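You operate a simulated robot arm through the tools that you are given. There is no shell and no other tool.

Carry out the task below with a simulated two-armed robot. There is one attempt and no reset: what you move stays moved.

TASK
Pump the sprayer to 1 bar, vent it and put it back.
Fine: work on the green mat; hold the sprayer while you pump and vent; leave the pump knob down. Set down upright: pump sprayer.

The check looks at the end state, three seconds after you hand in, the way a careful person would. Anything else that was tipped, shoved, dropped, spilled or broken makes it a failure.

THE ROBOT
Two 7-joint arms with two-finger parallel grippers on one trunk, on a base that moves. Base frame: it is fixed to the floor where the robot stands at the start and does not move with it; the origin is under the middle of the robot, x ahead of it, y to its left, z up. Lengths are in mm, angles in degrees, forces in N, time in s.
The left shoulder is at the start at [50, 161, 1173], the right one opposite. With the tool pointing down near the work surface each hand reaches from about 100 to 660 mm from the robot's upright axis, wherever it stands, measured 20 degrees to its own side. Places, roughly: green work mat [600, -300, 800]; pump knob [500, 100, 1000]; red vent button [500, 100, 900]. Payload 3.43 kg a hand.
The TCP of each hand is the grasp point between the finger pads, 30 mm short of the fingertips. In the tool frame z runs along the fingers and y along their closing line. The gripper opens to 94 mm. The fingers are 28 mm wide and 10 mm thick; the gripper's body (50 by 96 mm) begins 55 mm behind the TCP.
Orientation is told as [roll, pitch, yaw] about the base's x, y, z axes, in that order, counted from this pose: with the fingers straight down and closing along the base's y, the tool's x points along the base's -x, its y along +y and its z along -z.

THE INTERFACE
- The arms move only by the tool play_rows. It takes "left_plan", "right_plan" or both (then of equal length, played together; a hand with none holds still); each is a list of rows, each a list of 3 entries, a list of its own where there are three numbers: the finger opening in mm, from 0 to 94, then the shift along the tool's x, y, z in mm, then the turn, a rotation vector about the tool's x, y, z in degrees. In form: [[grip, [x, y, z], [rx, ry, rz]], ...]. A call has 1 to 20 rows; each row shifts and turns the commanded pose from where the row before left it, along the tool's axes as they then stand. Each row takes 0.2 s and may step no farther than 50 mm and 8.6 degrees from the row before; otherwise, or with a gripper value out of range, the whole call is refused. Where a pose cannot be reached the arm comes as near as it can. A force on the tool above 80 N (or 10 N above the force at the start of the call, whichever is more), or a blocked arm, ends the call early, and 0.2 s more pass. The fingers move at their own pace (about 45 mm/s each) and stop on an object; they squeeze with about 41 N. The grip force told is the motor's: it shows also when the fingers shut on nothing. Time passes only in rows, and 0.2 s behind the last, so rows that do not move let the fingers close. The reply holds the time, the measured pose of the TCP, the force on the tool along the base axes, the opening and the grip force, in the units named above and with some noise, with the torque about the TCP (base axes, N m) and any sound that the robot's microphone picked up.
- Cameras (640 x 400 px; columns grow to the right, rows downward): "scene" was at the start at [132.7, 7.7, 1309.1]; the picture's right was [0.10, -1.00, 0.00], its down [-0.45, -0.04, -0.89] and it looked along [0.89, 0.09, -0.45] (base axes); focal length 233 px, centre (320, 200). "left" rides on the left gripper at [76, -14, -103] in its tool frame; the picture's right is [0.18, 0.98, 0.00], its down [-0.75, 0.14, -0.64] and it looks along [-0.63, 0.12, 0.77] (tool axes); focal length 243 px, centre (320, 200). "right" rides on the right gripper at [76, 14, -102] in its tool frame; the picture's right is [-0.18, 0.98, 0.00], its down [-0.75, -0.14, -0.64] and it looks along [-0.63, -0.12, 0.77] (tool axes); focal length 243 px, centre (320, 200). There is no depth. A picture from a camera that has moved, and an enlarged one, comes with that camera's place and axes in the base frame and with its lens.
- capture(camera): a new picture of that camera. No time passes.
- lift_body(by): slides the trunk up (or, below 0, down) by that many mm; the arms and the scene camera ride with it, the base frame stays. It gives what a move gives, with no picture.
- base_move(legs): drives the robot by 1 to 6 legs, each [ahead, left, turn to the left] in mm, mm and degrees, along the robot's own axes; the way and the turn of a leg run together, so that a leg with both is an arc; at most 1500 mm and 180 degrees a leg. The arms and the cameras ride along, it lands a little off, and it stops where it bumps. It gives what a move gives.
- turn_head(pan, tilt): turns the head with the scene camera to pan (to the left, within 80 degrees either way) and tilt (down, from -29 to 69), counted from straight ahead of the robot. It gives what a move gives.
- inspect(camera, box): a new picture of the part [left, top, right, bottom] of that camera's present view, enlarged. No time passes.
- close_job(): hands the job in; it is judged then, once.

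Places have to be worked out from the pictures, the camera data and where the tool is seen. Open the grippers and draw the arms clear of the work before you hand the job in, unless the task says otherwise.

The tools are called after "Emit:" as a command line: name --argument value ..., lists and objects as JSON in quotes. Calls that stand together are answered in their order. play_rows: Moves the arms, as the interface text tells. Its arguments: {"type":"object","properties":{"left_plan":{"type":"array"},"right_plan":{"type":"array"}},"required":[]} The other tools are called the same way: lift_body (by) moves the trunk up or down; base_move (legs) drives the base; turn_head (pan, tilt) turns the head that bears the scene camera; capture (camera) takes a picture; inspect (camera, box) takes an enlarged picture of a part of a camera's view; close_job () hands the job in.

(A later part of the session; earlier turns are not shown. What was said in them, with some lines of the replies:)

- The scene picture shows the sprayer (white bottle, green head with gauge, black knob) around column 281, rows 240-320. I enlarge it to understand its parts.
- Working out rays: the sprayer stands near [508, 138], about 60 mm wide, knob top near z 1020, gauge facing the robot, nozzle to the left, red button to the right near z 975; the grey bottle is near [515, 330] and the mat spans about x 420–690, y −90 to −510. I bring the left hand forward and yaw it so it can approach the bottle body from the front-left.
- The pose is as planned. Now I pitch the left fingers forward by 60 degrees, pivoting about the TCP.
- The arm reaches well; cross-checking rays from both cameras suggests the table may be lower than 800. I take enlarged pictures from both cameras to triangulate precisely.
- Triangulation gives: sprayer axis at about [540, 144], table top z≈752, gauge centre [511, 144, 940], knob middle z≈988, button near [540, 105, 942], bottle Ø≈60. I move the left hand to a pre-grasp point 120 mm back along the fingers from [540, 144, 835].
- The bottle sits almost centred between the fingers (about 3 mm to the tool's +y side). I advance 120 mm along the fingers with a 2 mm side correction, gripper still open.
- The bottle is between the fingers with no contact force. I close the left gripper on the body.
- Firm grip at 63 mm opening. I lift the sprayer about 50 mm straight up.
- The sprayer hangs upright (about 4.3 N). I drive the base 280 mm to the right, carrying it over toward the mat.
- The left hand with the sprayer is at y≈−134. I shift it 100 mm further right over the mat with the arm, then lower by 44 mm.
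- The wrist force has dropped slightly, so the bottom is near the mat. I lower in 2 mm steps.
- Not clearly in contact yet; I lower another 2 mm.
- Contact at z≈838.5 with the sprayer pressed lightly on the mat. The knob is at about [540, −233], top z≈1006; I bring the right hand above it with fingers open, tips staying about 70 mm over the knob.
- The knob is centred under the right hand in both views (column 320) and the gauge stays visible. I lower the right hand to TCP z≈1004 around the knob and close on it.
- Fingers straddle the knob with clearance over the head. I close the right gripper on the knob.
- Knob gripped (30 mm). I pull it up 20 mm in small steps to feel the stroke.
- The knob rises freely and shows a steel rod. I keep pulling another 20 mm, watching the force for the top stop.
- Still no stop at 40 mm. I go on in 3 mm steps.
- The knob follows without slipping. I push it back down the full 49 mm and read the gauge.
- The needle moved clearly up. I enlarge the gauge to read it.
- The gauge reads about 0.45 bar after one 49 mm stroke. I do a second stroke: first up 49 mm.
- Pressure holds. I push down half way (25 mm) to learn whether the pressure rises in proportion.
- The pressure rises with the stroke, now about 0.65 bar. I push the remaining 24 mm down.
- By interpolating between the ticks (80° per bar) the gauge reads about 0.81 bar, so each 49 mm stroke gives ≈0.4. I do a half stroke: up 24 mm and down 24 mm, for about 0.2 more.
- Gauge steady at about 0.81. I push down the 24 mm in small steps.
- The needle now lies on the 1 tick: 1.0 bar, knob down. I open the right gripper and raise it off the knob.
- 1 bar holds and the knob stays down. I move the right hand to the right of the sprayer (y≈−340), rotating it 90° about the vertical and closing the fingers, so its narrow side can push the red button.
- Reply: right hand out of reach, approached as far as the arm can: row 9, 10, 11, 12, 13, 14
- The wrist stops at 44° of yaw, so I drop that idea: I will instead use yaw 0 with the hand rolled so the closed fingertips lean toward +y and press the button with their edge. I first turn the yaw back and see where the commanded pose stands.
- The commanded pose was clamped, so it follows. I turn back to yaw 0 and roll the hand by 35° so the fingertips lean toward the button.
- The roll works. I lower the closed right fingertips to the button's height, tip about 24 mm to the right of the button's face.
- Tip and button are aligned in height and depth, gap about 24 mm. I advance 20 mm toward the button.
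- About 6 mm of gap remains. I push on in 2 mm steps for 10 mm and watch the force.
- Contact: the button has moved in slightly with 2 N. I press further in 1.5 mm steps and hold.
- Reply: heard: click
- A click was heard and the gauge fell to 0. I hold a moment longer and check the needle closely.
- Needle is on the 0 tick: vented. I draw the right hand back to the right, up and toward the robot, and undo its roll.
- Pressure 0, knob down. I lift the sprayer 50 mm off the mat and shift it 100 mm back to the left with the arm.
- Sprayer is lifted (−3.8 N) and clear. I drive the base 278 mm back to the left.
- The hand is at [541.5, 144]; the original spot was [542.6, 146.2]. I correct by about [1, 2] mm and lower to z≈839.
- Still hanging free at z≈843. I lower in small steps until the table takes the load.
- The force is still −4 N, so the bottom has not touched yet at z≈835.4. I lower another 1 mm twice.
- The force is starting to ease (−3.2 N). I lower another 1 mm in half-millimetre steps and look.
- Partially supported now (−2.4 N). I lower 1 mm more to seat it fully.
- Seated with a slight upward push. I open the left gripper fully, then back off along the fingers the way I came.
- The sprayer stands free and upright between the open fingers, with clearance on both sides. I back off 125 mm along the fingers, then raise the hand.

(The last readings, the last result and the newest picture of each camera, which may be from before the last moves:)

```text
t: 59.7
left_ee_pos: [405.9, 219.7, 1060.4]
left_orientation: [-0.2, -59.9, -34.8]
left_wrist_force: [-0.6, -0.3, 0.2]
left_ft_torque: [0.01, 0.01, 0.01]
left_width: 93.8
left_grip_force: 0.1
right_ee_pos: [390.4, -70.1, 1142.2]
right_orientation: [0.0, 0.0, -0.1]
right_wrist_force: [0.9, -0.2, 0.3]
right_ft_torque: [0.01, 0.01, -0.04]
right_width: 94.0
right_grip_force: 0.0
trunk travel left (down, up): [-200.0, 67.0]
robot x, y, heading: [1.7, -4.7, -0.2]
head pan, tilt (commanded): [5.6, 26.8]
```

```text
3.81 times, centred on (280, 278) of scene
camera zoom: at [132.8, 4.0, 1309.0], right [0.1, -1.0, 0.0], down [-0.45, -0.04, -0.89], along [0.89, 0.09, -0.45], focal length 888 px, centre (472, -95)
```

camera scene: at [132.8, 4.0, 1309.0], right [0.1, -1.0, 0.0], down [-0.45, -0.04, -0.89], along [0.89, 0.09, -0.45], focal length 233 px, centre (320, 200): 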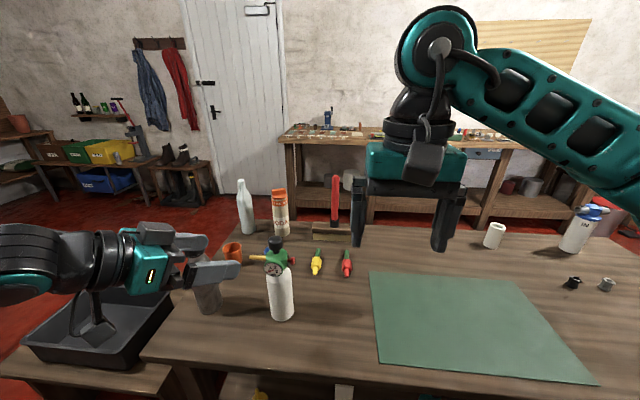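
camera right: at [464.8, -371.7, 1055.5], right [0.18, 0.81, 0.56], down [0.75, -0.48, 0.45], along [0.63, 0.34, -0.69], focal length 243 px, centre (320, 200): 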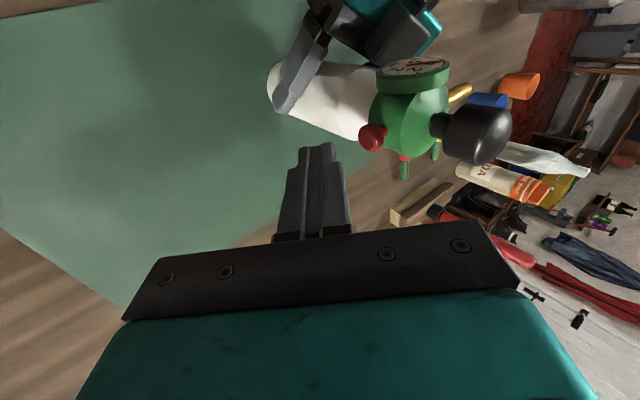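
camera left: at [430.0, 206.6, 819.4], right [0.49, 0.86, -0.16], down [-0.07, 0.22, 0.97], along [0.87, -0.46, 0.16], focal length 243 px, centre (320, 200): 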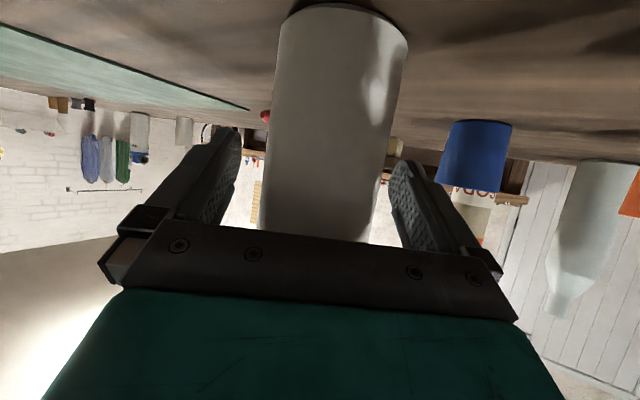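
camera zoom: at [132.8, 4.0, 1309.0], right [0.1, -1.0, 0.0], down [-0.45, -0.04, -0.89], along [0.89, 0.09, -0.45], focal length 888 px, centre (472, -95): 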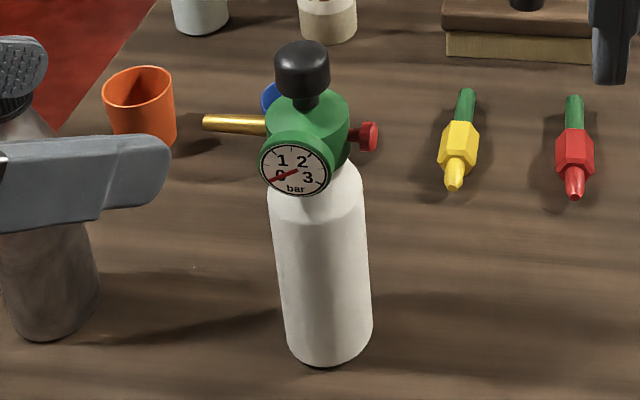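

The sprayer is upright, gauge at 0, knob down, within about 2 mm of its first spot compared with the initial picture. I return the left hand to its starting attitude, up and clear, and raise the right hand a little.

Emit:
play_rows --left_plan '[[94, [0, 0, 0], [0, 7.5, 0]], [94, [0, 0, 0], [0, 7.5, 0]], [94, [0, 0, 0], [0, 7.5, 0]], [94, [0, 0, 0], [0, 7.5, 0]], [94, [0, 0, 0], [0, 7.5, 0]], [94, [0, 0, 0], [0, 7.5, 0]], [94, [0, 0, 0], [0, 7.5, 0]], [94, [0, 0, 0], [0, 7.5, 0]], [94, [0, 0, 0], [0, 0, -7]], [94, [0, 0, 0], [0, 0, -7]], [94, [0, 0, 0], [0, 0, -7]], [94, [0, 0, 0], [0, 0, -7]], [94, [0, 0, 0], [0, 0, -7]], [94, [12, 0, -38], [0, 0, 0]], [94, [12, 0, -38], [0, 0, 0]], [94, [12, 0, -38], [0, 0, 0]], [94, [0, 0, 0], [0, 0, 0]]]' --right_plan '[[94, [0, 0, 0], [0, 0, 0]], [94, [0, 0, 0], [0, 0, 0]], [94, [0, 0, 0], [0, 0, 0]], [94, [0, 0, 0], [0, 0, 0]], [94, [0, 0, 0], [0, 0, 0]], [94, [0, 0, 0], [0, 0, 0]], [94, [0, 0, 0], [0, 0, 0]], [94, [0, 0, 0], [0, 0, 0]], [94, [0, 0, 0], [0, 0, 0]], [94, [0, 0, 0], [0, 0, 0]], [94, [0, 0, 0], [0, 0, 0]], [94, [0, 0, 0], [0, 0, 0]], [94, [0, 0, 0], [0, 0, 0]], [94, [18, -5, -13], [0, 0, 0]], [94, [18, -5, -13], [0, 0, 0]], [94, [18, -5, -13], [0, 0, 0]], [94, [0, 0, 0], [0, 0, 0]]]'

Emit:
capture --camera "scene"

Emit:
inspect --camera "scene" --box '[170, 170, 370, 330]'

```text
t: 63.3
left_ee_pos: [372.6, 218.7, 1174.0]
left_orientation: [0.0, 0.0, 0.1]
left_wrist_force: [-0.5, -0.2, -0.3]
left_ft_torque: [-0.01, 0.02, 0.02]
left_width: 94.0
left_grip_force: 0.0
right_ee_pos: [337.3, -86.5, 1180.4]
right_orientation: [0.0, -0.1, 0.0]
right_wrist_force: [-0.4, 0.1, 0.2]
right_ft_torque: [0.03, 0.0, -0.03]
right_width: 93.9
right_grip_force: 0.1
trunk travel left (down, up): [-200.0, 67.0]
robot x, y, heading: [-0.4, -0.2, -0.2]
head pan, tilt (commanded): [5.6, 26.8]
```

```text
taken
camera scene: at [133.0, 4.0, 1309.0], right [0.1, -1.0, 0.0], down [-0.45, -0.04, -0.89], along [0.89, 0.09, -0.45], focal length 233 px, centre (320, 200)
```

scene: 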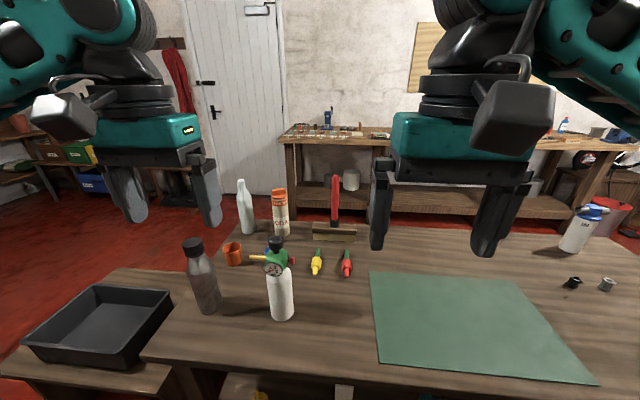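

```text
2.50 times, centred on (270, 250) of scene
camera zoom: at [133.0, 4.0, 1309.0], right [0.1, -1.0, 0.0], down [-0.45, -0.04, -0.89], along [0.89, 0.09, -0.45], focal length 583 px, centre (445, 75)
```

zoom: 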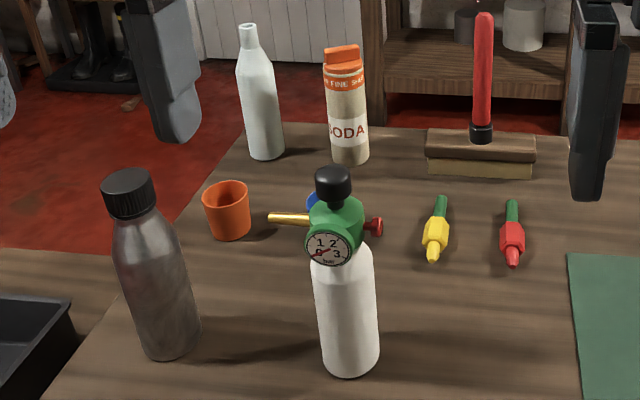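

The scene matches the starting layout: the sprayer is upright in its place, vented, with its knob down, nothing else has moved, and both grippers are open and clear. I hand the job in.

Emit:
close_job

```text
The job is handed in.
```

The sprayer was pumped to 1 bar on the green mat, vented to 0, and put back upright within about 2 mm of where it started. I've handed the job in but haven't seen a verdict.

- **Pumping:** two full strokes and one half stroke brought the needle onto the 1 tick. The left hand held the bottle the whole time, and the knob was left down.
- **Venting:** the right hand pressed the red button until it clicked, and the gauge fell to the 0 tick and stayed there.
- **End state:** the last picture shows nothing else tipped or moved. Both grippers are open and clear of the table.
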